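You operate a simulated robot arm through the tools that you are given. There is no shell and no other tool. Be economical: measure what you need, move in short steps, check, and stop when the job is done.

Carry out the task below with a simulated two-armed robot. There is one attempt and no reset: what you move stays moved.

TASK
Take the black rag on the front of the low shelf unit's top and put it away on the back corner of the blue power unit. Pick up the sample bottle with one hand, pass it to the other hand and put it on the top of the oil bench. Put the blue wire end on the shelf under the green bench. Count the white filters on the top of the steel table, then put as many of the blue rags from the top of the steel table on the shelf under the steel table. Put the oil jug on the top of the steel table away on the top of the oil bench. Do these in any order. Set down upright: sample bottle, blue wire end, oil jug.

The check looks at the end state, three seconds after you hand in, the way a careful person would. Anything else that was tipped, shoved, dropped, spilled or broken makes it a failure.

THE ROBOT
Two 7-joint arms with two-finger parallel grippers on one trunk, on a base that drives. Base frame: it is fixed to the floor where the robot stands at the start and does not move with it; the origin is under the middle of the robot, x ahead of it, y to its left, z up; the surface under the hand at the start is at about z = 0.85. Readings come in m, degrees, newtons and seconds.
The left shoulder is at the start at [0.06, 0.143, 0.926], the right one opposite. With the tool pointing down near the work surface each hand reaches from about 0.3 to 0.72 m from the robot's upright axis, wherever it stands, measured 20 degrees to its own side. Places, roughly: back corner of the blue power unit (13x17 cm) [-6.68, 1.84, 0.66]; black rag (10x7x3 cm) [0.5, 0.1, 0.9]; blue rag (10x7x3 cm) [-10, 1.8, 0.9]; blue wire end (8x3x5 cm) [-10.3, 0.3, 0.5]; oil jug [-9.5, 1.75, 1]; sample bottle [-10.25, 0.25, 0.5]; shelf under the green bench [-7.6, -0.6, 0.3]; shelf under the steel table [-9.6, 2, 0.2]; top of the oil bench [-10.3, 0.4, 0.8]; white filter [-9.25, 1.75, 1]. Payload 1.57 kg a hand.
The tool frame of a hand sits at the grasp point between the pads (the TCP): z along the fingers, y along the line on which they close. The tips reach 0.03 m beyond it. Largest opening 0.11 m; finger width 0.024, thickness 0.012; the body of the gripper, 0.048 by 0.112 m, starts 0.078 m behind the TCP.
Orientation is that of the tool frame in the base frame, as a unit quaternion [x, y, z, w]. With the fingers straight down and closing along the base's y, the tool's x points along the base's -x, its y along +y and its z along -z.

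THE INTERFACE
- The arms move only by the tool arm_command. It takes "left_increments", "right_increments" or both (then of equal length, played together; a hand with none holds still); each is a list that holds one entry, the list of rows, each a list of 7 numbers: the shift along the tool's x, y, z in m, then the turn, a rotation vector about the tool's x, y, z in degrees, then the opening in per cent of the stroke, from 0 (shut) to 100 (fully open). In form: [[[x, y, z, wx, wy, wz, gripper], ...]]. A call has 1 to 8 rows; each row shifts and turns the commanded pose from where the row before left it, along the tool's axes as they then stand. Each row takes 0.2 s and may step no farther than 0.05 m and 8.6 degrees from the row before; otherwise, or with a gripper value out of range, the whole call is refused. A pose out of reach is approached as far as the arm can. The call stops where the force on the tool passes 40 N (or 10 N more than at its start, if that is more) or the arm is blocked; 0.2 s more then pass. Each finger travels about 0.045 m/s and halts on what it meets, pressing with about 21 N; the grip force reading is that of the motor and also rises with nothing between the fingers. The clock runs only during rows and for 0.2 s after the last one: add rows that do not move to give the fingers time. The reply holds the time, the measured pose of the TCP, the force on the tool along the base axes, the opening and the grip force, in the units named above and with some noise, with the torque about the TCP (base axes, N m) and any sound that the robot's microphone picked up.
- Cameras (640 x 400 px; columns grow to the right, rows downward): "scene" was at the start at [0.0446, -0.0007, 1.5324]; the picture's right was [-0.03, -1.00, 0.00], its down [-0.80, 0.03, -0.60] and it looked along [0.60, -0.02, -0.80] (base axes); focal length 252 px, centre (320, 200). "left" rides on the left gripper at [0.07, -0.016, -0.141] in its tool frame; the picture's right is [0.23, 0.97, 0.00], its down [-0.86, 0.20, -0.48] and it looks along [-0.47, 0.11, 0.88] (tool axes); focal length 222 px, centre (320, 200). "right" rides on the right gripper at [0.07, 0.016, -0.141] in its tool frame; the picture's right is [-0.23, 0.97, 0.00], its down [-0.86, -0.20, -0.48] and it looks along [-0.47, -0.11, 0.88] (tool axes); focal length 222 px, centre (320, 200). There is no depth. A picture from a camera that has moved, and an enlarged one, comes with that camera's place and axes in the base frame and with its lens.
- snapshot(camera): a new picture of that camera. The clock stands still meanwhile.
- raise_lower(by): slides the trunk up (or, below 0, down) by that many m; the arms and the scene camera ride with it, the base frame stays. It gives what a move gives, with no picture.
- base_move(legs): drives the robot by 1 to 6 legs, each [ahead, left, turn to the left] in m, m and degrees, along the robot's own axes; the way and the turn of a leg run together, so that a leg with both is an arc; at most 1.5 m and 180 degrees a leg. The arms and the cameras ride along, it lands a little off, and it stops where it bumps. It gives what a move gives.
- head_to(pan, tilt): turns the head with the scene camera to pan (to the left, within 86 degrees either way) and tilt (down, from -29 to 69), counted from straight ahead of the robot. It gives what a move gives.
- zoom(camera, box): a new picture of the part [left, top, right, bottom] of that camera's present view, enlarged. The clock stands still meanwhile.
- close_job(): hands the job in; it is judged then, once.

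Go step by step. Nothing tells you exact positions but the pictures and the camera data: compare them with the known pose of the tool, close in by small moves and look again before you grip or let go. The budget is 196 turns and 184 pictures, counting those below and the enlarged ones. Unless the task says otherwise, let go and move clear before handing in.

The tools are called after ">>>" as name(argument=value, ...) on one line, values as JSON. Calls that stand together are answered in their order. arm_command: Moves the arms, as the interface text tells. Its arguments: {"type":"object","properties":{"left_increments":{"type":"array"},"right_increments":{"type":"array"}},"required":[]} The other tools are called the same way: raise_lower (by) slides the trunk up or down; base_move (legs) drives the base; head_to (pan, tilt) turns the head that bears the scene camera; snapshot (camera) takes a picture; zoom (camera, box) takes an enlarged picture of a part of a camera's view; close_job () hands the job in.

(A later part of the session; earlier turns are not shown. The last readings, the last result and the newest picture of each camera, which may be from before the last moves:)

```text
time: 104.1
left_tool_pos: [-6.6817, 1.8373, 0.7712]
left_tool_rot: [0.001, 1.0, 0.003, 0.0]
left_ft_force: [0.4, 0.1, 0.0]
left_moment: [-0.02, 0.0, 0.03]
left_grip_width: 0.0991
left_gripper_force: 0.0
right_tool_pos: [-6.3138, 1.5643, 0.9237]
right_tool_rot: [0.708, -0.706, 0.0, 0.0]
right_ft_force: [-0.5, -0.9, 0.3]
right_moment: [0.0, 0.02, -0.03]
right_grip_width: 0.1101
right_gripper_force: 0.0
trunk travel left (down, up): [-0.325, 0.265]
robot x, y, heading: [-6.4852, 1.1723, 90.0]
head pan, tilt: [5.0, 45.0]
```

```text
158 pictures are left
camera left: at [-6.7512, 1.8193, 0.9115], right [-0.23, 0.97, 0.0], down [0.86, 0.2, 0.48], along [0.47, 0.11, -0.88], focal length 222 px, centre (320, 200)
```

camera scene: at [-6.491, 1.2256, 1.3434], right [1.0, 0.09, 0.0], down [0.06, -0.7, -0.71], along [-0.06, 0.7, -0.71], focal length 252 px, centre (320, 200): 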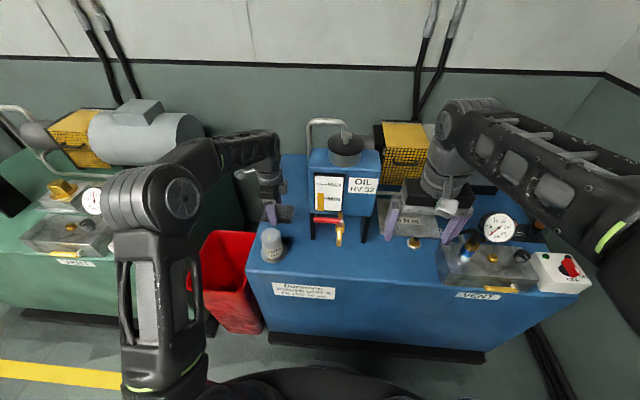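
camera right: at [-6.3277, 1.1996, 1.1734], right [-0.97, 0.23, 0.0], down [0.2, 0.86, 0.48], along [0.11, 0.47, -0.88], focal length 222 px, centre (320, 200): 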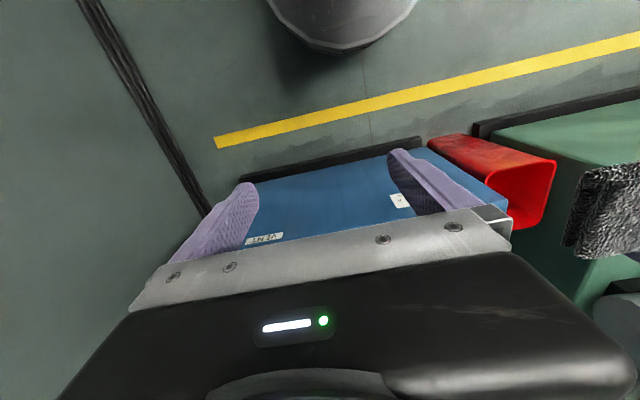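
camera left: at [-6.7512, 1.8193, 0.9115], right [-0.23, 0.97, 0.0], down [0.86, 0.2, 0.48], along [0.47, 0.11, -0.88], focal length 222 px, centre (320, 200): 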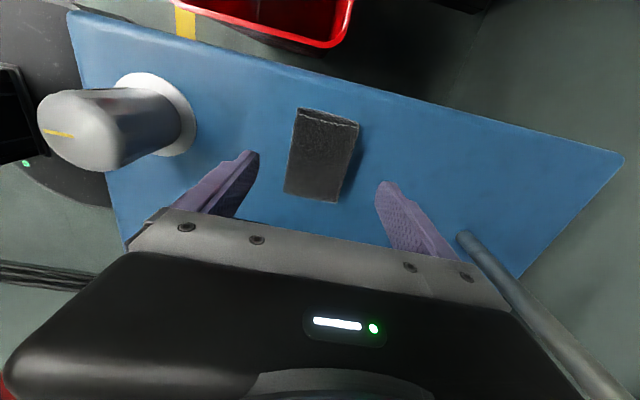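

The rag rests flat on the corner. I raise, back off, and head for the steel table.

>>> raise_lower(by=0.2)

>>> base_move(legs=[[-0.6, 0, 0], [0, 1.3, 0], [0, 1.0, 0]])

>>> head_to(pan=15, tilt=25)

>>> snapshot(camera="scene")

>>> head_to(pan=70, tilt=25)

>>> snapshot(camera="scene")

```text
time: 106.2
left_tool_pos: [-6.6819, 1.8362, 0.97]
left_tool_rot: [0.001, 1.0, 0.003, 0.001]
left_ft_force: [-0.8, -0.9, -0.4]
left_moment: [0.02, -0.03, 0.0]
left_grip_width: 0.099
left_gripper_force: 0.1
right_tool_pos: [-6.3163, 1.5637, 1.1235]
right_tool_rot: [0.708, -0.707, 0.0, 0.0]
right_ft_force: [0.3, 0.7, 0.6]
right_moment: [0.0, -0.03, 0.02]
right_grip_width: 0.11
right_gripper_force: 0.0
trunk travel left (down, up): [-0.525, 0.065]
robot x, y, heading: [-6.4868, 1.1708, 90.0]
head pan, tilt: [5.0, 45.0]
```

```text
time: 120.5
left_tool_pos: [-8.9726, 1.2099, 0.9702]
left_tool_rot: [-0.005, 1.0, 0.003, 0.0]
left_ft_force: [0.6, 0.3, 0.3]
left_moment: [-0.02, 0.03, 0.0]
left_grip_width: 0.0988
left_gripper_force: 0.0
right_tool_pos: [-8.6035, 0.941, 1.1244]
right_tool_rot: [0.711, -0.703, 0.0, 0.001]
right_ft_force: [-0.5, 0.1, -0.5]
right_moment: [-0.01, -0.03, -0.01]
right_grip_width: 0.1099
right_gripper_force: 0.1
trunk travel left (down, up): [-0.525, 0.065]
robot x, y, heading: [-8.7695, 0.5475, 90.5]
head pan, tilt: [5.0, 45.0]
```

```text
time: 121.3
left_tool_pos: [-8.9729, 1.2104, 0.9703]
left_tool_rot: [-0.005, 1.0, 0.002, 0.0]
left_ft_force: [0.3, 0.3, 0.0]
left_moment: [-0.02, 0.01, -0.01]
left_grip_width: 0.0987
left_gripper_force: 0.0
right_tool_pos: [-8.6027, 0.9413, 1.1234]
right_tool_rot: [0.711, -0.703, 0.0, 0.0]
right_ft_force: [-0.1, 0.1, -0.5]
right_moment: [-0.03, -0.01, -0.03]
right_grip_width: 0.11
right_gripper_force: 0.0
trunk travel left (down, up): [-0.525, 0.065]
robot x, y, heading: [-8.7678, 0.5457, 90.6]
head pan, tilt: [15.0, 25.0]
```

```text
157 pictures are left
camera scene: at [-8.7928, 0.6089, 1.5738], right [0.96, 0.27, 0.0], down [0.11, -0.41, -0.91], along [-0.24, 0.87, -0.42], focal length 252 px, centre (320, 200)
```

scene: 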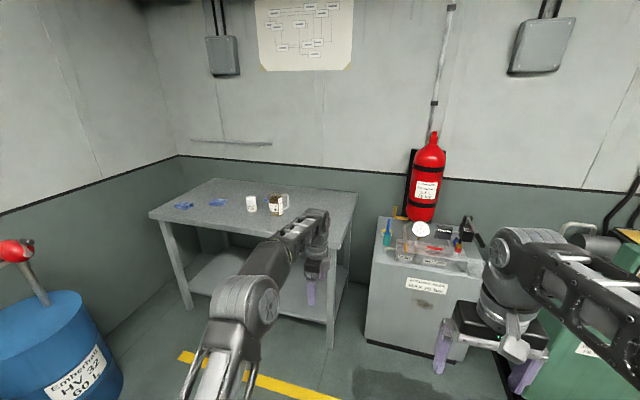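

```text
time: 122.5
left_tool_pos: [-8.9727, 1.2106, 0.9691]
left_tool_rot: [-0.005, 1.0, 0.002, 0.001]
left_ft_force: [0.5, 0.6, 0.0]
left_moment: [-0.03, -0.04, 0.02]
left_grip_width: 0.099
left_gripper_force: 0.1
right_tool_pos: [-8.6034, 0.941, 1.1243]
right_tool_rot: [0.712, -0.702, 0.0, 0.001]
right_ft_force: [0.3, -0.3, 0.7]
right_moment: [-0.03, 0.04, 0.0]
right_grip_width: 0.1101
right_gripper_force: 0.0
trunk travel left (down, up): [-0.525, 0.065]
robot x, y, heading: [-8.7665, 0.5478, 90.7]
head pan, tilt: [70.0, 25.0]
```

```text
156 pictures are left
camera scene: at [-8.8548, 0.5507, 1.5739], right [0.33, 0.94, 0.0], down [0.4, -0.14, -0.91], along [-0.85, 0.3, -0.42], focal length 252 px, centre (320, 200)
```

scene: 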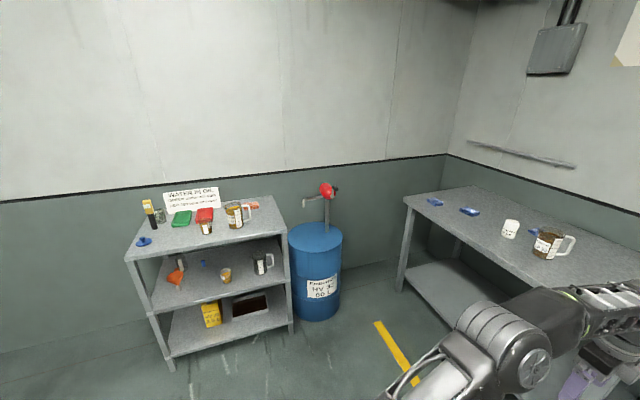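

The steel table (front edge y ≈ 1.58) and the oil bench shelves are in view. I zoom on both.

>>> zoom(camera="scene", box=[110, 180, 310, 305])

>>> zoom(camera="scene", box=[390, 170, 630, 320])

>>> head_to(pan=25, tilt=25)

>>> zoom(camera="scene", box=[200, 150, 440, 300])

```text
3.20 times, centred on (210, 242) of scene
camera zoom: at [-8.8548, 0.5507, 1.5739], right [0.33, 0.94, 0.0], down [0.4, -0.14, -0.91], along [-0.85, 0.3, -0.42], focal length 805 px, centre (672, 64)
```

zoom: 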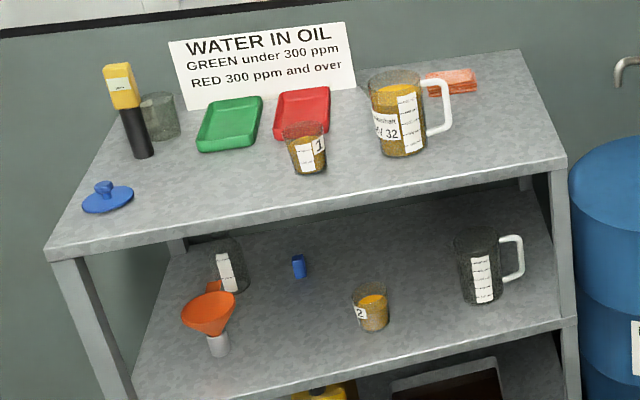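

```text
2.67 times, centred on (510, 245) of scene
camera zoom: at [-8.8548, 0.5507, 1.5739], right [0.33, 0.94, 0.0], down [0.4, -0.14, -0.91], along [-0.85, 0.3, -0.42], focal length 671 px, centre (-187, 80)
```

zoom: 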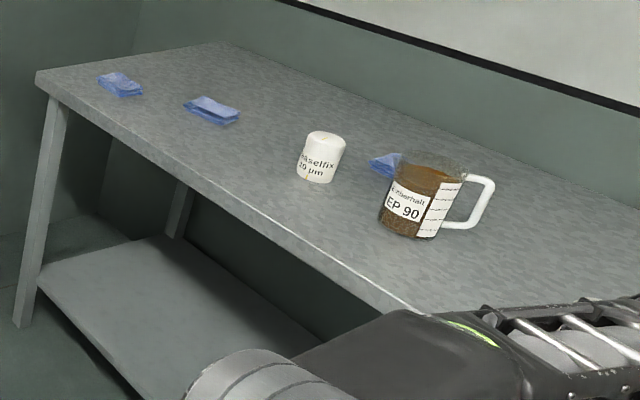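

```text
time: 123.7
left_tool_pos: [-8.9727, 1.211, 0.9699]
left_tool_rot: [-0.005, 1.0, 0.002, 0.001]
left_ft_force: [0.2, -0.4, -0.2]
left_moment: [0.03, 0.0, -0.01]
left_grip_width: 0.0988
left_gripper_force: 0.1
right_tool_pos: [-8.6029, 0.9414, 1.1234]
right_tool_rot: [0.711, -0.703, 0.0, -0.001]
right_ft_force: [-0.1, 0.0, -0.1]
right_moment: [0.01, -0.01, 0.0]
right_grip_width: 0.1098
right_gripper_force: 0.0
trunk travel left (down, up): [-0.525, 0.065]
robot x, y, heading: [-8.7686, 0.548, 90.9]
head pan, tilt: [25.0, 25.0]
```

```text
2.67 times, centred on (320, 225) of scene
camera zoom: at [-8.8079, 0.6031, 1.5739], right [0.9, 0.43, 0.0], down [0.18, -0.38, -0.91], along [-0.39, 0.82, -0.42], focal length 671 px, centre (320, 133)
```

zoom: 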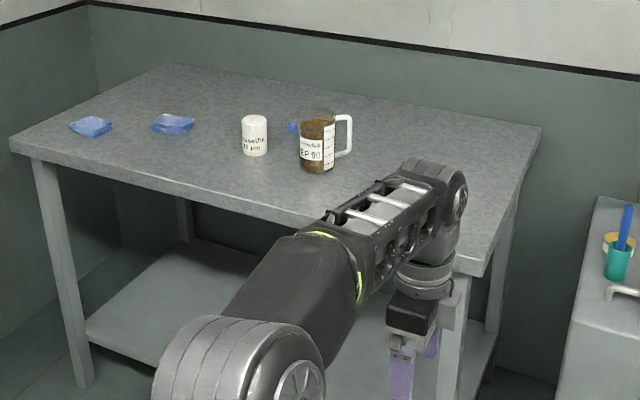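

I count one white filter so far, plus three blue rags and the EP 90 jug; I need a closer look to be sure nothing is hidden. I retract the left hand and drive up to the table.

>>> arm_command(left_increments=[[[0, -0.04, -0.02, 0, 0, 0, 100], [0, -0.04, -0.03, 0, 0, 0, 100], [0, -0.04, -0.03, 0, 0, 0, 100], [0, -0.04, -0.03, 0, 0, 0, 100], [0, -0.04, -0.02, 0, 0, 0, 100], [0, -0.04, 0, 0, 0, 0, 100]]])

>>> base_move(legs=[[0, 0.5, -0.7], [0.35, 0, 0]])

>>> head_to(pan=5, tilt=40)

>>> snapshot(camera="scene")

```text
time: 125.0
left_tool_pos: [-8.9724, 0.9704, 1.0988]
left_tool_rot: [-0.004, 1.0, 0.003, 0.0]
left_ft_force: [-0.5, 0.4, 0.7]
left_moment: [0.02, 0.0, 0.01]
left_grip_width: 0.1101
left_gripper_force: 0.1
right_tool_pos: [-8.6024, 0.9404, 1.1243]
right_tool_rot: [0.711, -0.703, -0.001, -0.001]
right_ft_force: [0.0, -0.3, -0.1]
right_moment: [0.04, 0.02, 0.01]
right_grip_width: 0.11
right_gripper_force: 0.1
trunk travel left (down, up): [-0.525, 0.065]
robot x, y, heading: [-8.7691, 0.546, 90.9]
head pan, tilt: [25.0, 25.0]
```

```text
time: 129.8
left_tool_pos: [-9.4653, 1.3183, 1.0989]
left_tool_rot: [0.002, 1.0, 0.002, 0.001]
left_ft_force: [-0.4, 0.7, 0.0]
left_moment: [-0.06, 0.0, 0.01]
left_grip_width: 0.1097
left_gripper_force: 0.0
right_tool_pos: [-9.0954, 1.2848, 1.1241]
right_tool_rot: [-0.706, 0.708, 0.001, 0.001]
right_ft_force: [-0.5, -0.4, -0.2]
right_moment: [-0.01, 0.02, -0.03]
right_grip_width: 0.1098
right_gripper_force: 0.1
trunk travel left (down, up): [-0.525, 0.065]
robot x, y, heading: [-9.2708, 0.8916, 89.8]
head pan, tilt: [25.0, 25.0]
```

```text
time: 130.7
left_tool_pos: [-9.4649, 1.3192, 1.0998]
left_tool_rot: [0.003, 1.0, 0.003, 0.001]
left_ft_force: [0.4, -0.7, 0.5]
left_moment: [0.02, 0.04, -0.04]
left_grip_width: 0.1098
left_gripper_force: 0.0
right_tool_pos: [-9.0957, 1.2843, 1.1239]
right_tool_rot: [-0.707, 0.708, 0.0, -0.001]
right_ft_force: [0.1, 0.0, -0.2]
right_moment: [0.02, 0.02, 0.01]
right_grip_width: 0.11
right_gripper_force: 0.0
trunk travel left (down, up): [-0.525, 0.065]
robot x, y, heading: [-9.2671, 0.8926, 89.7]
head pan, tilt: [5.0, 40.0]
```

```text
152 pictures are left
camera scene: at [-9.2739, 0.9505, 1.5507], right [1.0, 0.09, 0.0], down [0.05, -0.64, -0.77], along [-0.07, 0.76, -0.64], focal length 252 px, centre (320, 200)
```

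scene: 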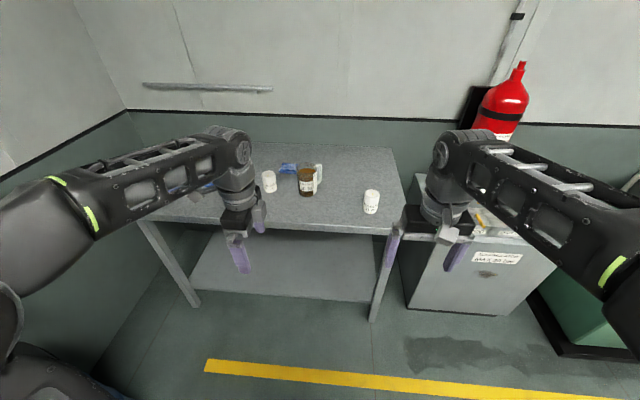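

A second white filter, earlier hidden, sits at the right front. I zoom in and use the wrist camera to check for more.

>>> zoom(camera="scene", box=[130, 130, 430, 317])

>>> head_to(pan=30, tilt=30)

>>> snapshot(camera="scene")

```text
2.13 times, centred on (280, 224) of scene
camera zoom: at [-9.2739, 0.9505, 1.5507], right [1.0, 0.09, 0.0], down [0.05, -0.64, -0.77], along [-0.07, 0.76, -0.64], focal length 537 px, centre (405, 150)
```

zoom: 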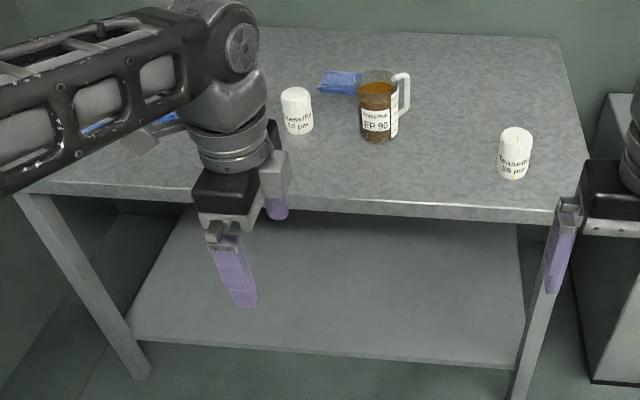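

```text
time: 131.6
left_tool_pos: [-9.4647, 1.3187, 1.099]
left_tool_rot: [0.002, 1.0, 0.003, 0.0]
left_ft_force: [-0.2, -0.4, 1.0]
left_moment: [0.01, 0.02, 0.02]
left_grip_width: 0.1102
left_gripper_force: 0.1
right_tool_pos: [-9.0967, 1.2845, 1.1241]
right_tool_rot: [-0.707, 0.708, 0.0, 0.001]
right_ft_force: [-0.2, -0.4, -0.2]
right_moment: [-0.01, 0.0, 0.03]
right_grip_width: 0.1099
right_gripper_force: 0.1
trunk travel left (down, up): [-0.525, 0.065]
robot x, y, heading: [-9.2721, 0.8941, 89.9]
head pan, tilt: [30.0, 30.0]
```

```text
150 pictures are left
camera scene: at [-9.3116, 0.9442, 1.5659], right [0.87, 0.5, 0.0], down [0.25, -0.43, -0.87], along [-0.43, 0.75, -0.5], focal length 252 px, centre (320, 200)
```

scene: 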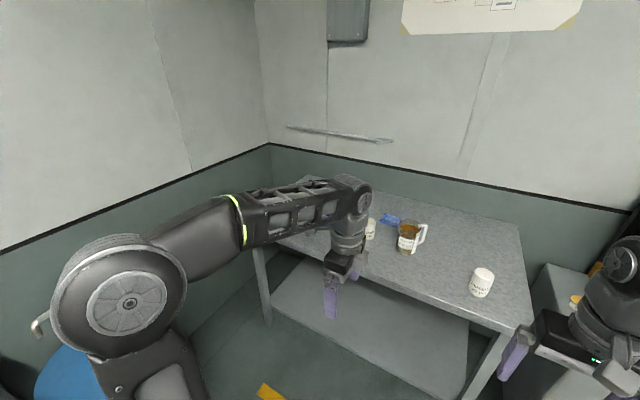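

There are two white filters (≈[−9.15, 1.68] and [−9.55, 1.77]), so two blue rags go to the shelf. First the jug: I move up so the left hand lines up with it.

>>> base_move(legs=[[0, -0.085, 0.3], [0.22, 0, 0]])

>>> snapshot(camera="left")

>>> head_to(pan=10, tilt=50)

>>> snapshot(camera="scene")

```text
time: 133.9
left_tool_pos: [-9.3825, 1.5373, 1.0993]
left_tool_rot: [-0.001, 1.0, 0.002, 0.0]
left_ft_force: [1.0, 0.8, -0.8]
left_moment: [-0.1, -0.03, -0.01]
left_grip_width: 0.11
left_gripper_force: 0.1
right_tool_pos: [-9.0135, 1.5055, 1.1237]
right_tool_rot: [0.708, -0.706, 0.001, 0.001]
right_ft_force: [0.2, 0.0, -0.9]
right_moment: [-0.05, 0.0, -0.01]
right_grip_width: 0.11
right_gripper_force: 0.0
trunk travel left (down, up): [-0.525, 0.065]
robot x, y, heading: [-9.1787, 1.1121, 90.3]
head pan, tilt: [30.0, 30.0]
```

```text
149 pictures are left
camera left: at [-9.4521, 1.5199, 1.2394], right [-0.23, 0.97, 0.0], down [0.85, 0.2, 0.48], along [0.47, 0.11, -0.88], focal length 222 px, centre (320, 200)
```

left: 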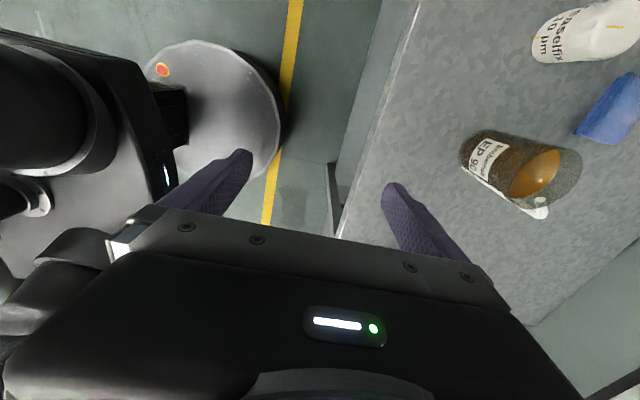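

```text
time: 134.8
left_tool_pos: [-9.3825, 1.5367, 1.0998]
left_tool_rot: [-0.001, 1.0, 0.003, 0.001]
left_ft_force: [1.0, -1.4, 0.3]
left_moment: [-0.01, -0.02, 0.02]
left_grip_width: 0.1099
left_gripper_force: 0.0
right_tool_pos: [-9.0136, 1.5047, 1.1233]
right_tool_rot: [0.708, -0.706, 0.0, 0.0]
right_ft_force: [-0.3, 0.1, -0.5]
right_moment: [0.0, 0.0, -0.02]
right_grip_width: 0.1099
right_gripper_force: 0.1
trunk travel left (down, up): [-0.525, 0.065]
robot x, y, heading: [-9.1797, 1.1123, 90.2]
head pan, tilt: [10.0, 50.0]
```

```text
148 pictures are left
camera scene: at [-9.1954, 1.1605, 1.5365], right [0.98, 0.18, 0.0], down [0.14, -0.75, -0.64], along [-0.11, 0.63, -0.77], focal length 252 px, centre (320, 200)
```

scene: 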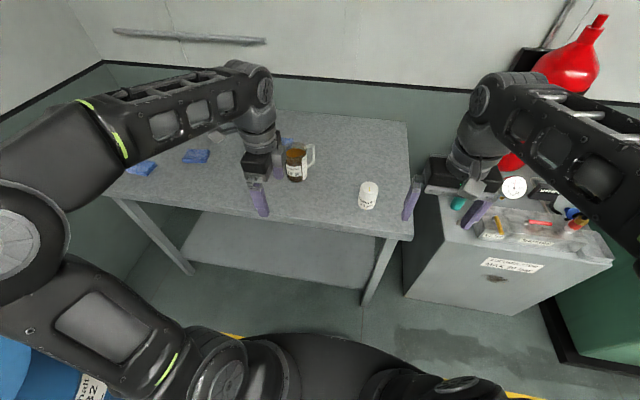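

I zoom to locate the jug precisely.

>>> zoom(camera="left", box=[380, 0, 640, 240])

>>> zoom(camera="scene", box=[220, 110, 420, 235])

```text
1.67 times, centred on (510, 120) of left
camera zoom: at [-9.4521, 1.5188, 1.2398], right [-0.23, 0.97, 0.0], down [0.85, 0.2, 0.48], along [0.47, 0.11, -0.88], focal length 370 px, centre (3, 333)
```

zoom: 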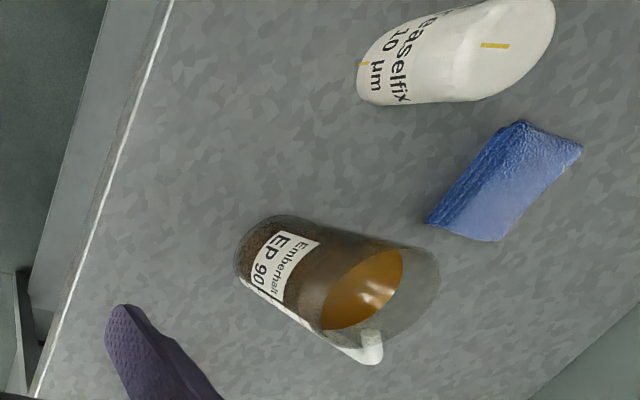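

```text
3.20 times, centred on (320, 172) of scene
camera zoom: at [-9.1954, 1.1605, 1.5365], right [0.98, 0.18, 0.0], down [0.14, -0.75, -0.64], along [-0.11, 0.63, -0.77], focal length 805 px, centre (320, 288)
```

zoom: 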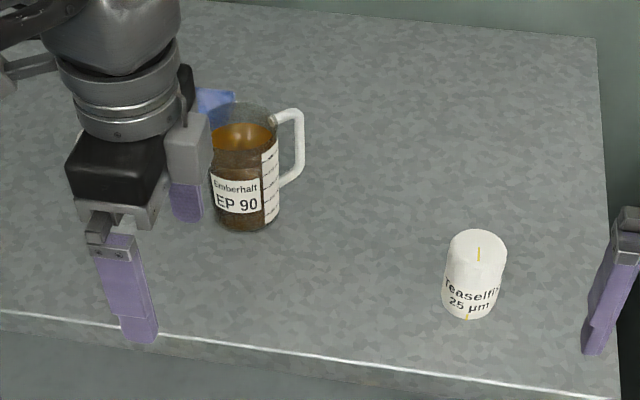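

Triangulating: table top z ≈ 0.82, front edge y ≈ 1.64, jug at about (−9.41, 1.86) with its rim at z ≈ 0.945. I move 14 cm closer and bring the left hand above the jug.

>>> base_move(legs=[[0.14, 0.02, 0]])

>>> arm_command(left_increments=[[[0, 0.04, 0.01, 0, 0, 0, 100], [0, 0.04, 0.01, 0, 0, 0, 100], [0, 0.04, 0.01, 0, 0, 0, 100], [0, 0.04, 0.01, 0, 0, 0, 100], [0, 0.02, 0.02, 0, 0, 0, 100]]])

>>> snapshot(camera="left")

>>> zoom(camera="scene", box=[160, 80, 400, 230])

```text
time: 136.1
left_tool_pos: [-9.4024, 1.6777, 1.0989]
left_tool_rot: [0.001, 1.0, 0.002, 0.001]
left_ft_force: [-0.4, 0.2, 0.5]
left_moment: [-0.05, -0.01, 0.0]
left_grip_width: 0.1101
left_gripper_force: 0.2
right_tool_pos: [-9.0344, 1.6449, 1.1229]
right_tool_rot: [0.708, -0.706, 0.001, 0.0]
right_ft_force: [-1.2, 0.0, -1.1]
right_moment: [-0.07, 0.0, 0.04]
right_grip_width: 0.11
right_gripper_force: 0.1
trunk travel left (down, up): [-0.525, 0.065]
robot x, y, heading: [-9.2034, 1.2512, 90.0]
head pan, tilt: [10.0, 50.0]
```

```text
time: 137.3
left_tool_pos: [-9.4033, 1.8575, 1.0395]
left_tool_rot: [0.001, 1.0, 0.002, 0.001]
left_ft_force: [0.3, -0.4, -0.8]
left_moment: [0.01, -0.02, 0.04]
left_grip_width: 0.1102
left_gripper_force: 0.1
right_tool_pos: [-9.034, 1.6438, 1.1243]
right_tool_rot: [0.708, -0.706, 0.0, 0.0]
right_ft_force: [-0.2, 0.7, 0.0]
right_moment: [-0.02, -0.03, 0.01]
right_grip_width: 0.11
right_gripper_force: 0.0
trunk travel left (down, up): [-0.525, 0.065]
robot x, y, heading: [-9.2005, 1.2499, 90.2]
head pan, tilt: [10.0, 50.0]
```

```text
145 pictures are left
camera left: at [-9.4724, 1.8393, 1.1809], right [-0.23, 0.97, 0.0], down [0.85, 0.2, 0.48], along [0.47, 0.11, -0.88], focal length 222 px, centre (320, 200)
```

left: 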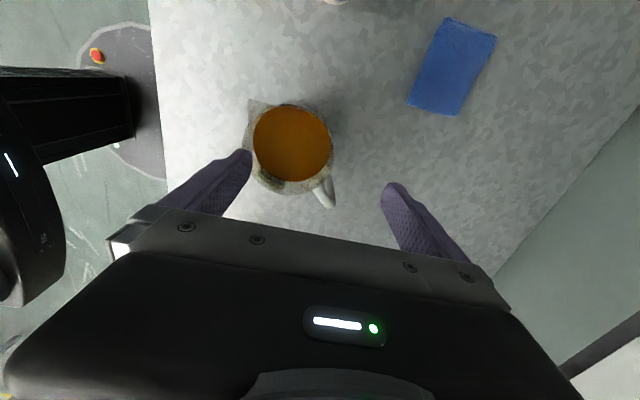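

```text
2.67 times, centred on (280, 155) of scene
camera zoom: at [-9.2167, 1.3007, 1.5364], right [0.98, 0.18, 0.0], down [0.14, -0.75, -0.64], along [-0.11, 0.63, -0.77], focal length 671 px, centre (427, 320)
```

zoom: 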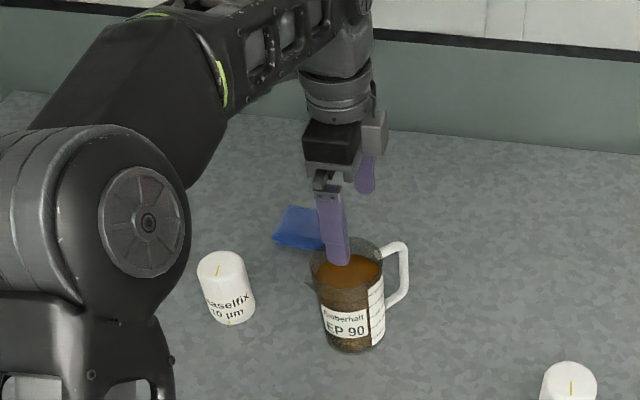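

The jug's rim is really at z ≈ 0.985 and its centre at (−9.408, 1.827), with the handle toward +x+y. I lift slightly, centre, and rotate so the fingers close crosswise to the handle.

>>> arm_command(left_increments=[[[0.005, 0, -0.02, 0, 0, 0, 100], [0, -0.03, 0, 0, 0, 0, 100], [0, 0, 0, 0, 0, -8.5, 100], [0, 0, 0, 0, 0, -8.5, 100], [0, 0, 0, 0, 0, -8.5, 100], [0, 0, 0, 0, 0, -8.5, 100], [0, 0, 0, 0, 0, 0, 100]]])

>>> snapshot(camera="left")

>>> zoom(camera="scene", box=[160, 80, 400, 230])

```text
time: 138.9
left_tool_pos: [-9.405, 1.8264, 1.0496]
left_tool_rot: [-0.293, 0.956, 0.003, 0.001]
left_ft_force: [0.4, 0.4, 0.5]
left_moment: [0.05, 0.02, 0.0]
left_grip_width: 0.11
left_gripper_force: 0.0
left hand out of reach, approached as far as the arm can: row 1
right_tool_pos: [-9.0342, 1.6435, 1.1244]
right_tool_rot: [0.709, -0.705, 0.0, 0.001]
right_ft_force: [-0.7, 0.7, 0.4]
right_moment: [0.0, 0.01, 0.02]
right_grip_width: 0.11
right_gripper_force: 0.1
trunk travel left (down, up): [-0.525, 0.065]
robot x, y, heading: [-9.2039, 1.2514, 89.9]
head pan, tilt: [10.0, 50.0]
```

```text
143 pictures are left
camera left: at [-9.4535, 1.7724, 1.1904], right [-0.73, 0.68, 0.0], down [0.6, 0.64, 0.48], along [0.33, 0.36, -0.88], focal length 222 px, centre (320, 200)
```

left: 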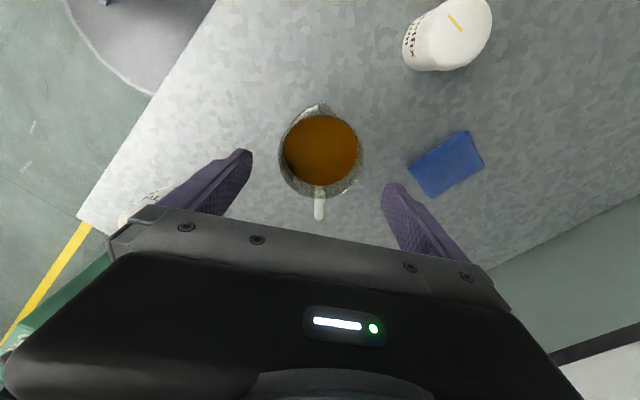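

```text
2.67 times, centred on (280, 155) of scene
camera zoom: at [-9.2156, 1.3, 1.5364], right [0.98, 0.18, 0.0], down [0.13, -0.75, -0.64], along [-0.11, 0.63, -0.77], focal length 671 px, centre (427, 320)
```

zoom: 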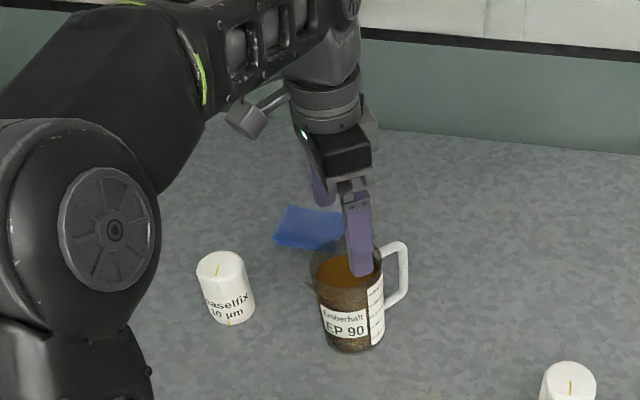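

Aligned with the handle. I nudge 1 cm and descend to mid-jug.

>>> arm_command(left_increments=[[[0.008, -0.001, 0, 0, 0, 0, 100], [0, 0, 0.025, 0, 0, 0, 100], [0, 0, 0.025, 0, 0, 0, 100], [0, 0, 0.02, 0, 0, 0, 100], [0, 0, 0.02, 0, 0, 0, 100]]])

>>> snapshot(camera="left")

>>> zoom(camera="scene", box=[200, 90, 380, 205])

```text
time: 140.1
left_tool_pos: [-9.4123, 1.8214, 0.959]
left_tool_rot: [-0.292, 0.956, 0.003, 0.001]
left_ft_force: [0.3, -0.1, -0.6]
left_moment: [-0.03, -0.01, -0.01]
left_grip_width: 0.11
left_gripper_force: 0.1
right_tool_pos: [-9.0337, 1.644, 1.1235]
right_tool_rot: [0.708, -0.706, 0.0, 0.0]
right_ft_force: [-0.2, -0.2, 0.9]
right_moment: [0.0, 0.01, 0.0]
right_grip_width: 0.1098
right_gripper_force: 0.0
trunk travel left (down, up): [-0.525, 0.065]
robot x, y, heading: [-9.2018, 1.2524, 90.1]
head pan, tilt: [10.0, 50.0]
```

```text
141 pictures are left
camera left: at [-9.46, 1.7682, 1.1002], right [-0.73, 0.68, 0.0], down [0.6, 0.64, 0.48], along [0.33, 0.35, -0.88], focal length 222 px, centre (320, 200)
```

left: 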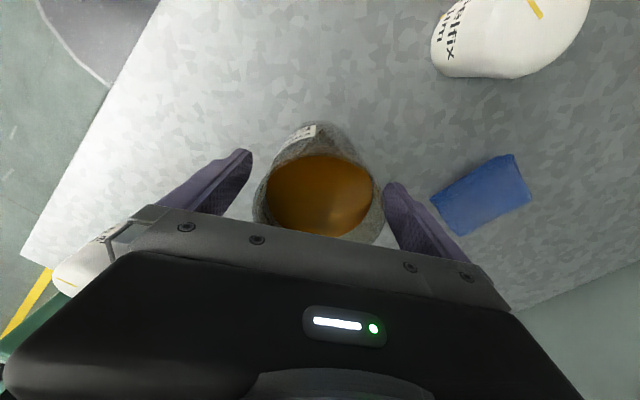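

```text
3.48 times, centred on (290, 148) of scene
camera zoom: at [-9.2158, 1.3002, 1.5364], right [0.98, 0.18, 0.0], down [0.13, -0.75, -0.64], along [-0.11, 0.63, -0.77], focal length 875 px, centre (424, 383)
```

zoom: 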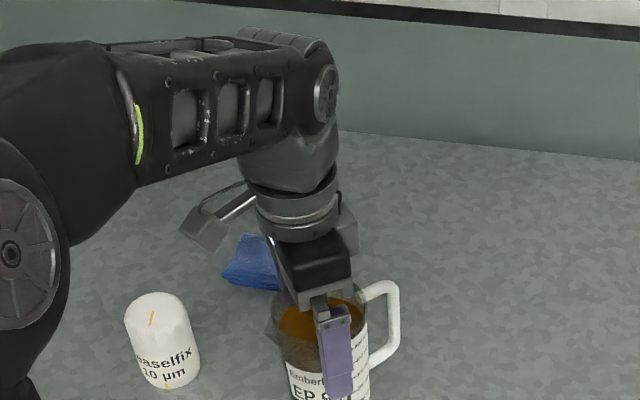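

Fingers straddle the jug with margin. I lower a little more and close gently.

>>> arm_command(left_increments=[[[0, 0, 0.015, 0, 0, 0, 100], [0, 0, 0.013, 0, 0, 0, 100], [0, 0, 0, 0, 0, 0, 60], [0, 0, 0, 0, 0, 0, 0], [0, 0, 0, 0, 0, 0, 0], [0, 0, 0, 0, 0, 0, 0], [0, 0, 0, 0, 0, 0, 0]]])

>>> snapshot(camera="left")

```text
time: 141.7
left_tool_pos: [-9.4112, 1.8214, 0.9306]
left_tool_rot: [-0.292, 0.956, 0.002, 0.001]
left_ft_force: [-1.7, 1.2, 0.1]
left_moment: [0.04, -0.06, 0.05]
left_grip_width: 0.0819
left_gripper_force: 21.1
right_tool_pos: [-9.0339, 1.6444, 1.1233]
right_tool_rot: [0.708, -0.706, 0.001, 0.0]
right_ft_force: [0.4, -0.6, -0.5]
right_moment: [0.02, 0.0, 0.01]
right_grip_width: 0.11
right_gripper_force: 0.1
trunk travel left (down, up): [-0.525, 0.065]
robot x, y, heading: [-9.2062, 1.2501, 90.0]
head pan, tilt: [10.0, 50.0]
```

```text
139 pictures are left
camera left: at [-9.46, 1.7677, 1.0724], right [-0.73, 0.68, 0.0], down [0.6, 0.64, 0.48], along [0.33, 0.35, -0.88], focal length 222 px, centre (320, 200)
```

left: 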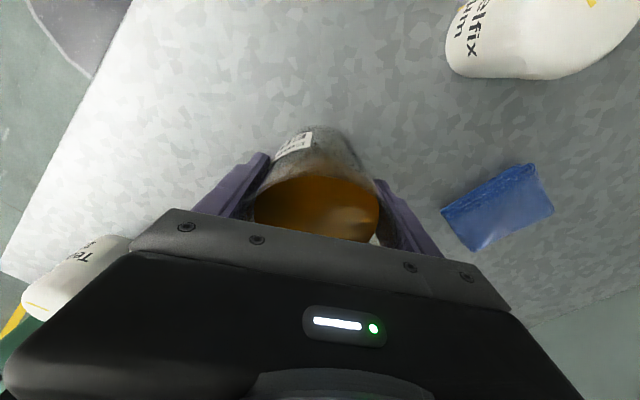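

Grip at 82 mm, firm. I lift slowly with the arm, then the trunk.

>>> arm_command(left_increments=[[[0, 0, -0.005, 0, 0, 0, 0], [0, 0, -0.01, 0, 0, 0, 0], [0, 0, -0.01, 0, 0, 0, 0], [0, 0, -0.01, 0, 0, 0, 0], [0, 0, -0.005, 0, 0, 0, 0], [0, 0, 0, 0, 0, 0, 0]]])

>>> raise_lower(by=0.06)

>>> zoom(camera="scene", box=[160, 70, 440, 245])

```text
time: 143.1
left_tool_pos: [-9.4109, 1.8214, 0.9721]
left_tool_rot: [-0.291, 0.957, 0.003, 0.001]
left_ft_force: [-0.4, -0.7, -4.0]
left_moment: [-0.06, 0.06, 0.02]
left_grip_width: 0.0822
left_gripper_force: 21.0
right_tool_pos: [-9.0328, 1.6445, 1.1231]
right_tool_rot: [0.707, -0.707, 0.0, 0.0]
right_ft_force: [-0.6, 0.0, 0.5]
right_moment: [0.0, -0.01, 0.04]
right_grip_width: 0.1099
right_gripper_force: 0.1
trunk travel left (down, up): [-0.525, 0.065]
robot x, y, heading: [-9.2057, 1.2513, 90.0]
head pan, tilt: [10.0, 50.0]
```

```text
time: 144.1
left_tool_pos: [-9.4116, 1.8226, 1.0313]
left_tool_rot: [-0.291, 0.957, 0.002, 0.001]
left_ft_force: [0.3, 0.7, -5.4]
left_moment: [-0.04, 0.06, 0.02]
left_grip_width: 0.0819
left_gripper_force: 20.9
right_tool_pos: [-9.0338, 1.6436, 1.184]
right_tool_rot: [0.708, -0.706, 0.0, 0.0]
right_ft_force: [0.4, -0.3, -0.5]
right_moment: [-0.02, 0.0, 0.0]
right_grip_width: 0.1101
right_gripper_force: 0.1
trunk travel left (down, up): [-0.585, 0.005]
robot x, y, heading: [-9.2021, 1.248, 90.2]
head pan, tilt: [10.0, 50.0]
```

```text
2.29 times, centred on (300, 158) of scene
camera zoom: at [-9.2159, 1.3007, 1.5964], right [0.98, 0.18, 0.0], down [0.13, -0.75, -0.64], along [-0.11, 0.63, -0.77], focal length 575 px, centre (366, 297)
```

zoom: 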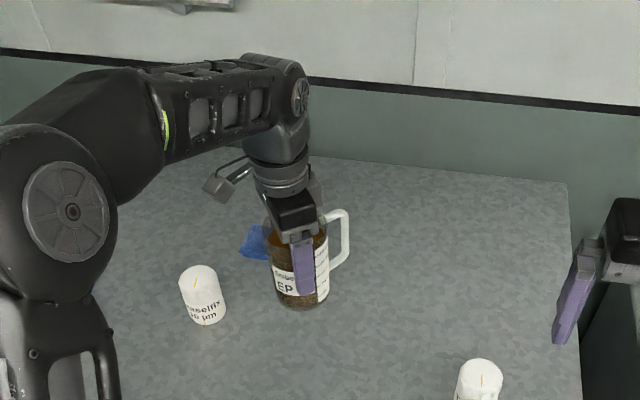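

The jug is held upright and clear. I back away, turn toward the oil bench and look.

>>> base_move(legs=[[-0.65, 0, 0], [0, 0, 90]])

>>> head_to(pan=0, tilt=35)

>>> snapshot(camera="scene")

```text
time: 151.5
left_tool_pos: [-9.7755, 0.4124, 1.0312]
left_tool_rot: [0.878, -0.479, -0.002, 0.001]
left_ft_force: [-0.2, -0.8, -5.1]
left_moment: [-0.1, -0.05, 0.02]
left_grip_width: 0.0816
left_gripper_force: 20.4
right_tool_pos: [-9.5917, 0.786, 1.1841]
right_tool_rot: [1.0, -0.009, 0.0, 0.0]
right_ft_force: [-0.3, 0.0, 1.3]
right_moment: [-0.01, 0.0, 0.01]
right_grip_width: 0.1098
right_gripper_force: 0.3
trunk travel left (down, up): [-0.585, 0.005]
robot x, y, heading: [-9.2038, 0.6106, 179.2]
head pan, tilt: [10.0, 50.0]
```

```text
time: 152.2
left_tool_pos: [-9.7746, 0.4131, 1.0315]
left_tool_rot: [0.878, -0.479, -0.003, 0.001]
left_ft_force: [-0.1, 0.1, -5.7]
left_moment: [-0.07, -0.08, 0.02]
left_grip_width: 0.0817
left_gripper_force: 20.8
right_tool_pos: [-9.5909, 0.7852, 1.1846]
right_tool_rot: [1.0, -0.008, 0.0, 0.0]
right_ft_force: [-1.0, 1.0, 0.0]
right_moment: [0.01, 0.0, 0.01]
right_grip_width: 0.1101
right_gripper_force: 0.0
trunk travel left (down, up): [-0.585, 0.005]
robot x, y, heading: [-9.2044, 0.6063, 179.2]
head pan, tilt: [0.0, 35.0]
```

```text
137 pictures are left
camera scene: at [-9.2608, 0.6124, 1.6181], right [0.02, 1.0, 0.0], down [0.57, -0.01, -0.82], along [-0.82, 0.01, -0.57], focal length 252 px, centre (320, 200)
```

scene: 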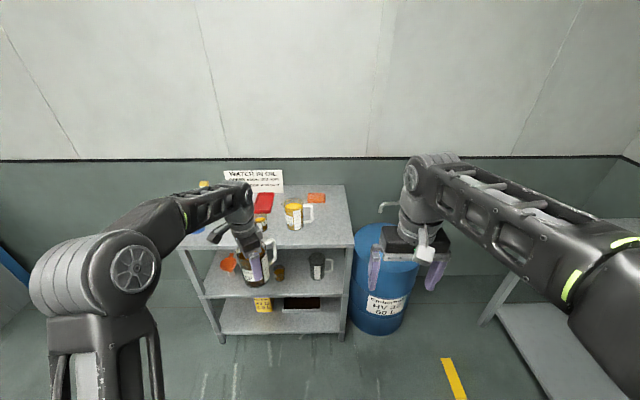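

I plan to set the jug on the clear front area of the bench between the blue lid and cup 1, around (−10.17, 0.19). I line up and approach with a look.

>>> base_move(legs=[[0, 0.21, 0.8], [0.27, 0, 0]])

>>> head_to(pan=5, tilt=45)

>>> snapshot(camera="scene")

>>> snapshot(camera="left")

>>> snapshot(camera="right")

```text
time: 155.4
left_tool_pos: [-10.0452, 0.1947, 1.0314]
left_tool_rot: [0.882, -0.472, -0.002, 0.001]
left_ft_force: [-1.8, -0.4, -5.3]
left_moment: [-0.06, -0.05, 0.03]
left_grip_width: 0.0816
left_gripper_force: 21.6
right_tool_pos: [-9.8679, 0.5726, 1.1829]
right_tool_rot: [1.0, -0.001, 0.001, 0.0]
right_ft_force: [-0.7, -0.1, -0.7]
right_moment: [0.01, -0.05, 0.02]
right_grip_width: 0.1099
right_gripper_force: 0.1
trunk travel left (down, up): [-0.585, 0.005]
robot x, y, heading: [-9.4766, 0.4021, 180.0]
head pan, tilt: [0.0, 35.0]
```

```text
time: 156.1
left_tool_pos: [-10.0454, 0.1965, 1.0297]
left_tool_rot: [0.882, -0.472, -0.002, 0.0]
left_ft_force: [0.0, -0.3, -5.0]
left_moment: [-0.08, -0.04, 0.0]
left_grip_width: 0.0817
left_gripper_force: 21.1
right_tool_pos: [-9.8663, 0.5717, 1.1853]
right_tool_rot: [1.0, -0.001, 0.0, 0.0]
right_ft_force: [-0.8, 0.3, 0.3]
right_moment: [0.02, 0.01, 0.01]
right_grip_width: 0.1099
right_gripper_force: 0.0
trunk travel left (down, up): [-0.585, 0.005]
robot x, y, heading: [-9.4718, 0.4005, 179.9]
head pan, tilt: [5.0, 45.0]
```

```text
136 pictures are left
camera scene: at [-9.5264, 0.3953, 1.6034], right [-0.08, 1.0, 0.0], down [0.7, 0.06, -0.71], along [-0.7, -0.06, -0.71], focal length 252 px, centre (320, 200)
```

scene: 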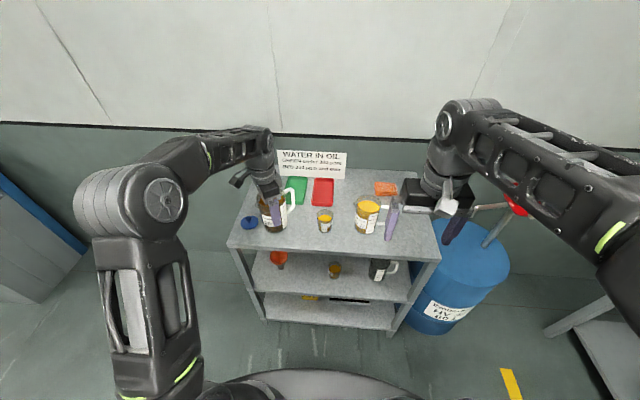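

```text
135 pictures are left
camera left: at [-9.9919, 0.1456, 1.1722], right [-0.68, -0.73, 0.0], down [-0.64, 0.6, 0.48], along [-0.35, 0.33, -0.88], focal length 222 px, centre (320, 200)
```

left: 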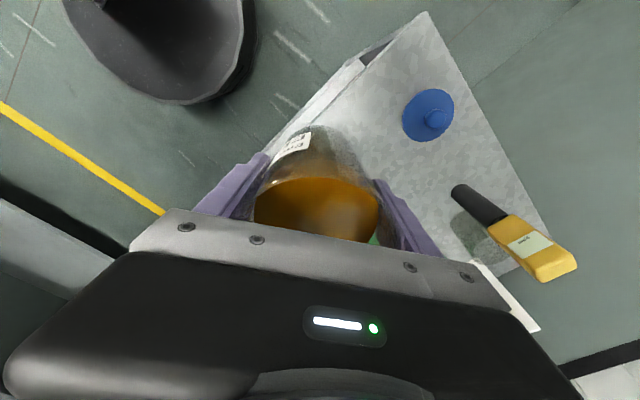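

```text
134 pictures are left
camera right: at [-9.7961, 0.5552, 1.3257], right [-0.23, -0.97, 0.0], down [-0.85, 0.2, 0.48], along [-0.47, 0.11, -0.88], focal length 222 px, centre (320, 200)
```

right: 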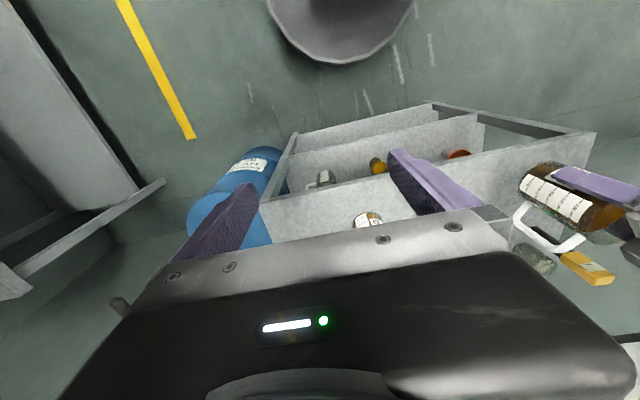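

>>> zoom(camera="scene", box=[220, 145, 460, 295])

```text
2.67 times, centred on (340, 220) of scene
camera zoom: at [-9.5264, 0.3953, 1.6034], right [-0.08, 1.0, 0.0], down [0.7, 0.06, -0.71], along [-0.7, -0.06, -0.71], focal length 671 px, centre (267, 147)
```

zoom: 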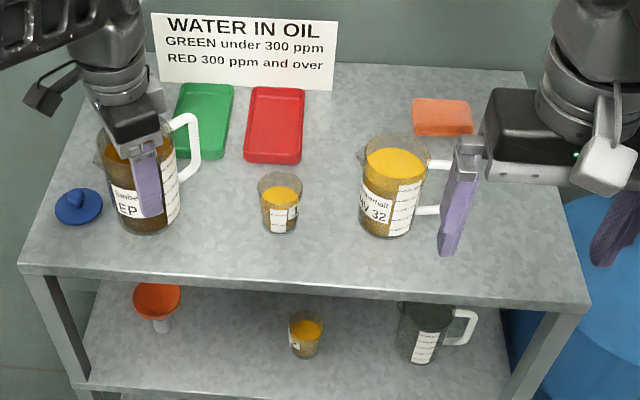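

The spot at (−10.16, 0.205) is clear: lid, cup 1 and dish all leave margin. I drive forward 11.5 cm and then lower.

>>> base_move(legs=[[0.115, 0, 0]])

>>> raise_lower(by=-0.1)

>>> snapshot(camera="left")

>>> zoom(camera="scene", box=[200, 135, 480, 310])

```text
time: 157.3
left_tool_pos: [-10.1612, 0.1939, 1.0301]
left_tool_rot: [0.882, -0.471, -0.001, 0.001]
left_ft_force: [-0.7, -0.2, -5.5]
left_moment: [-0.07, -0.11, 0.0]
left_grip_width: 0.0814
left_gripper_force: 20.7
right_tool_pos: [-9.9824, 0.572, 1.1843]
right_tool_rot: [1.0, 0.0, 0.001, 0.0]
right_ft_force: [-1.0, -0.1, -0.1]
right_moment: [-0.04, -0.07, -0.01]
right_grip_width: 0.1102
right_gripper_force: 0.1
trunk travel left (down, up): [-0.585, 0.005]
robot x, y, heading: [-9.5894, 0.3995, 179.9]
head pan, tilt: [5.0, 45.0]
```

```text
time: 158.7
left_tool_pos: [-10.1609, 0.1942, 0.9312]
left_tool_rot: [0.882, -0.472, -0.002, 0.001]
left_ft_force: [0.4, -0.3, 1.5]
left_moment: [0.09, -0.11, -0.02]
left_grip_width: 0.0812
left_gripper_force: 20.9
right_tool_pos: [-9.9821, 0.5694, 1.0852]
right_tool_rot: [1.0, -0.001, 0.001, 0.0]
right_ft_force: [-0.1, 0.6, -0.8]
right_moment: [0.0, -0.01, 0.0]
right_grip_width: 0.11
right_gripper_force: 0.1
trunk travel left (down, up): [-0.485, 0.105]
robot x, y, heading: [-9.5935, 0.3993, 179.7]
head pan, tilt: [5.0, 45.0]
```

```text
132 pictures are left
camera left: at [-10.107, 0.1449, 1.0728], right [-0.68, -0.73, 0.0], down [-0.64, 0.6, 0.48], along [-0.35, 0.33, -0.88], focal length 222 px, centre (320, 200)
```

left: 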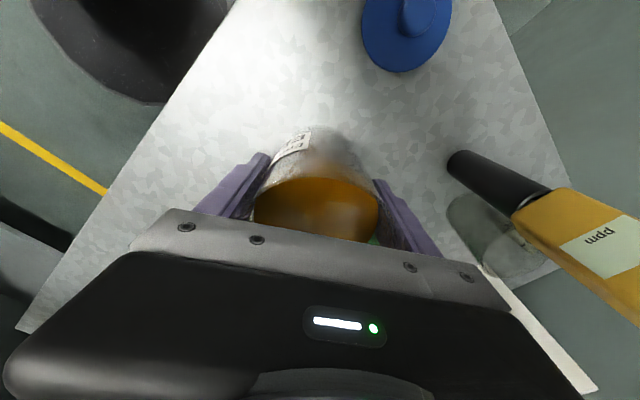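

```text
2.29 times, centred on (340, 222) of scene
camera zoom: at [-9.6417, 0.3955, 1.5035], right [-0.09, 1.0, 0.0], down [0.7, 0.06, -0.71], along [-0.7, -0.06, -0.71], focal length 575 px, centre (274, 149)
```

zoom: 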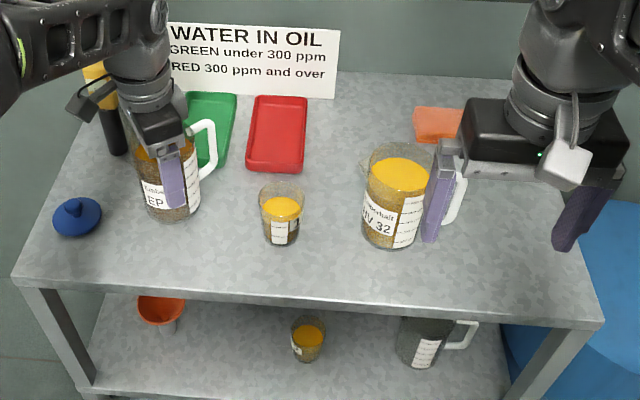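

The force reading shows the jug's weight is now carried by the bench. I release and rise.

>>> arm_command(left_increments=[[[0, 0, 0, 0, 0, 0, 85], [0, 0, 0, 0, 0, 0, 100], [0, 0, 0, 0, 0, 0, 100], [0, 0, 0, 0, 0, 0, 100], [0, 0, 0, 0, 0, 0, 100]]])

>>> snapshot(camera="left")

```text
time: 159.8
left_tool_pos: [-10.1591, 0.1947, 0.9315]
left_tool_rot: [0.882, -0.472, -0.003, 0.0]
left_ft_force: [-1.0, 0.3, 0.3]
left_moment: [0.0, 0.0, -0.01]
left_grip_width: 0.1101
left_gripper_force: 0.1
right_tool_pos: [-9.9809, 0.5715, 1.0835]
right_tool_rot: [1.0, 0.0, -0.001, 0.0]
right_ft_force: [0.5, -0.6, -0.9]
right_moment: [-0.01, -0.01, -0.04]
right_grip_width: 0.11
right_gripper_force: 0.0
trunk travel left (down, up): [-0.485, 0.105]
robot x, y, heading: [-9.5909, 0.3988, 180.1]
head pan, tilt: [5.0, 45.0]
```

```text
130 pictures are left
camera left: at [-10.1068, 0.1452, 1.0723], right [-0.68, -0.73, 0.0], down [-0.64, 0.6, 0.48], along [-0.35, 0.33, -0.88], focal length 222 px, centre (320, 200)
```

left: 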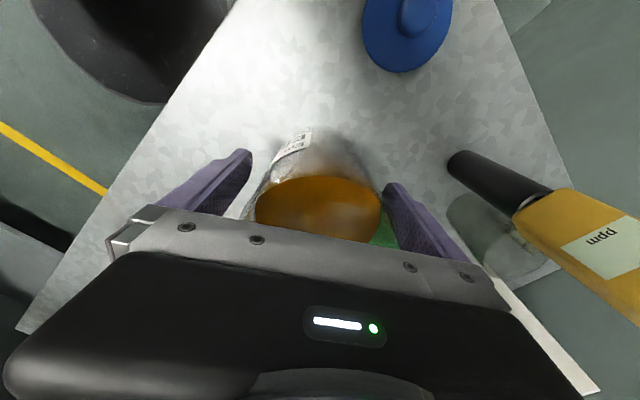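

The jug stands free. I raise, back away, then lower the trunk to look at the middle shelf.

>>> raise_lower(by=0.1)

>>> base_move(legs=[[-0.45, 0, 0]])

>>> raise_lower(by=-0.5)

>>> head_to(pan=0, tilt=35)

>>> snapshot(camera="scene")

```text
time: 161.2
left_tool_pos: [-10.1601, 0.195, 1.0309]
left_tool_rot: [0.882, -0.471, -0.002, 0.001]
left_ft_force: [0.2, -0.4, -0.1]
left_moment: [-0.04, -0.03, -0.02]
left_grip_width: 0.1098
left_gripper_force: 0.0
right_tool_pos: [-9.9815, 0.5718, 1.1842]
right_tool_rot: [1.0, 0.0, -0.001, 0.0]
right_ft_force: [-1.0, 0.3, 0.7]
right_moment: [0.01, -0.04, -0.03]
right_grip_width: 0.1097
right_gripper_force: 0.1
trunk travel left (down, up): [-0.585, 0.005]
robot x, y, heading: [-9.5866, 0.403, 180.0]
head pan, tilt: [5.0, 45.0]
```

```text
time: 163.9
left_tool_pos: [-9.7064, 0.1927, 1.0324]
left_tool_rot: [0.883, -0.47, -0.003, 0.001]
left_ft_force: [-0.1, 0.6, 0.0]
left_moment: [0.0, 0.04, -0.02]
left_grip_width: 0.1102
left_gripper_force: 0.2
right_tool_pos: [-9.5287, 0.5697, 1.1858]
right_tool_rot: [1.0, 0.002, -0.001, -0.001]
right_ft_force: [0.2, -0.1, 0.1]
right_moment: [-0.03, -0.01, -0.02]
right_grip_width: 0.11
right_gripper_force: 0.0
trunk travel left (down, up): [-0.585, 0.005]
robot x, y, heading: [-9.1396, 0.3997, -179.9]
head pan, tilt: [5.0, 45.0]
```

```text
refused: -0.5 is not a number from -0.4 to 0.4
```

```text
time: 164.6
left_tool_pos: [-9.7078, 0.1933, 1.0316]
left_tool_rot: [0.883, -0.47, -0.001, 0.001]
left_ft_force: [0.0, 0.0, 0.5]
left_moment: [0.01, 0.01, -0.01]
left_grip_width: 0.1098
left_gripper_force: 0.0
right_tool_pos: [-9.5305, 0.5704, 1.1838]
right_tool_rot: [1.0, 0.001, 0.0, 0.0]
right_ft_force: [0.7, 0.3, -0.1]
right_moment: [0.01, 0.0, 0.02]
right_grip_width: 0.1101
right_gripper_force: 0.1
trunk travel left (down, up): [-0.585, 0.005]
robot x, y, heading: [-9.136, 0.4002, -179.8]
head pan, tilt: [0.0, 35.0]
```

```text
129 pictures are left
camera scene: at [-9.197, 0.4027, 1.6181], right [0.0, 1.0, 0.0], down [0.57, 0.0, -0.82], along [-0.82, 0.0, -0.57], focal length 252 px, centre (320, 200)
```

scene: 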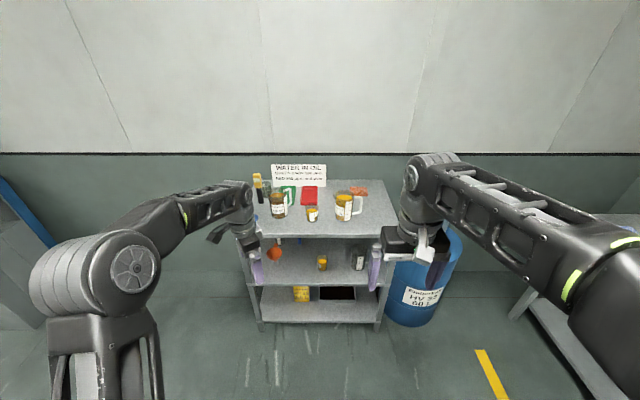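

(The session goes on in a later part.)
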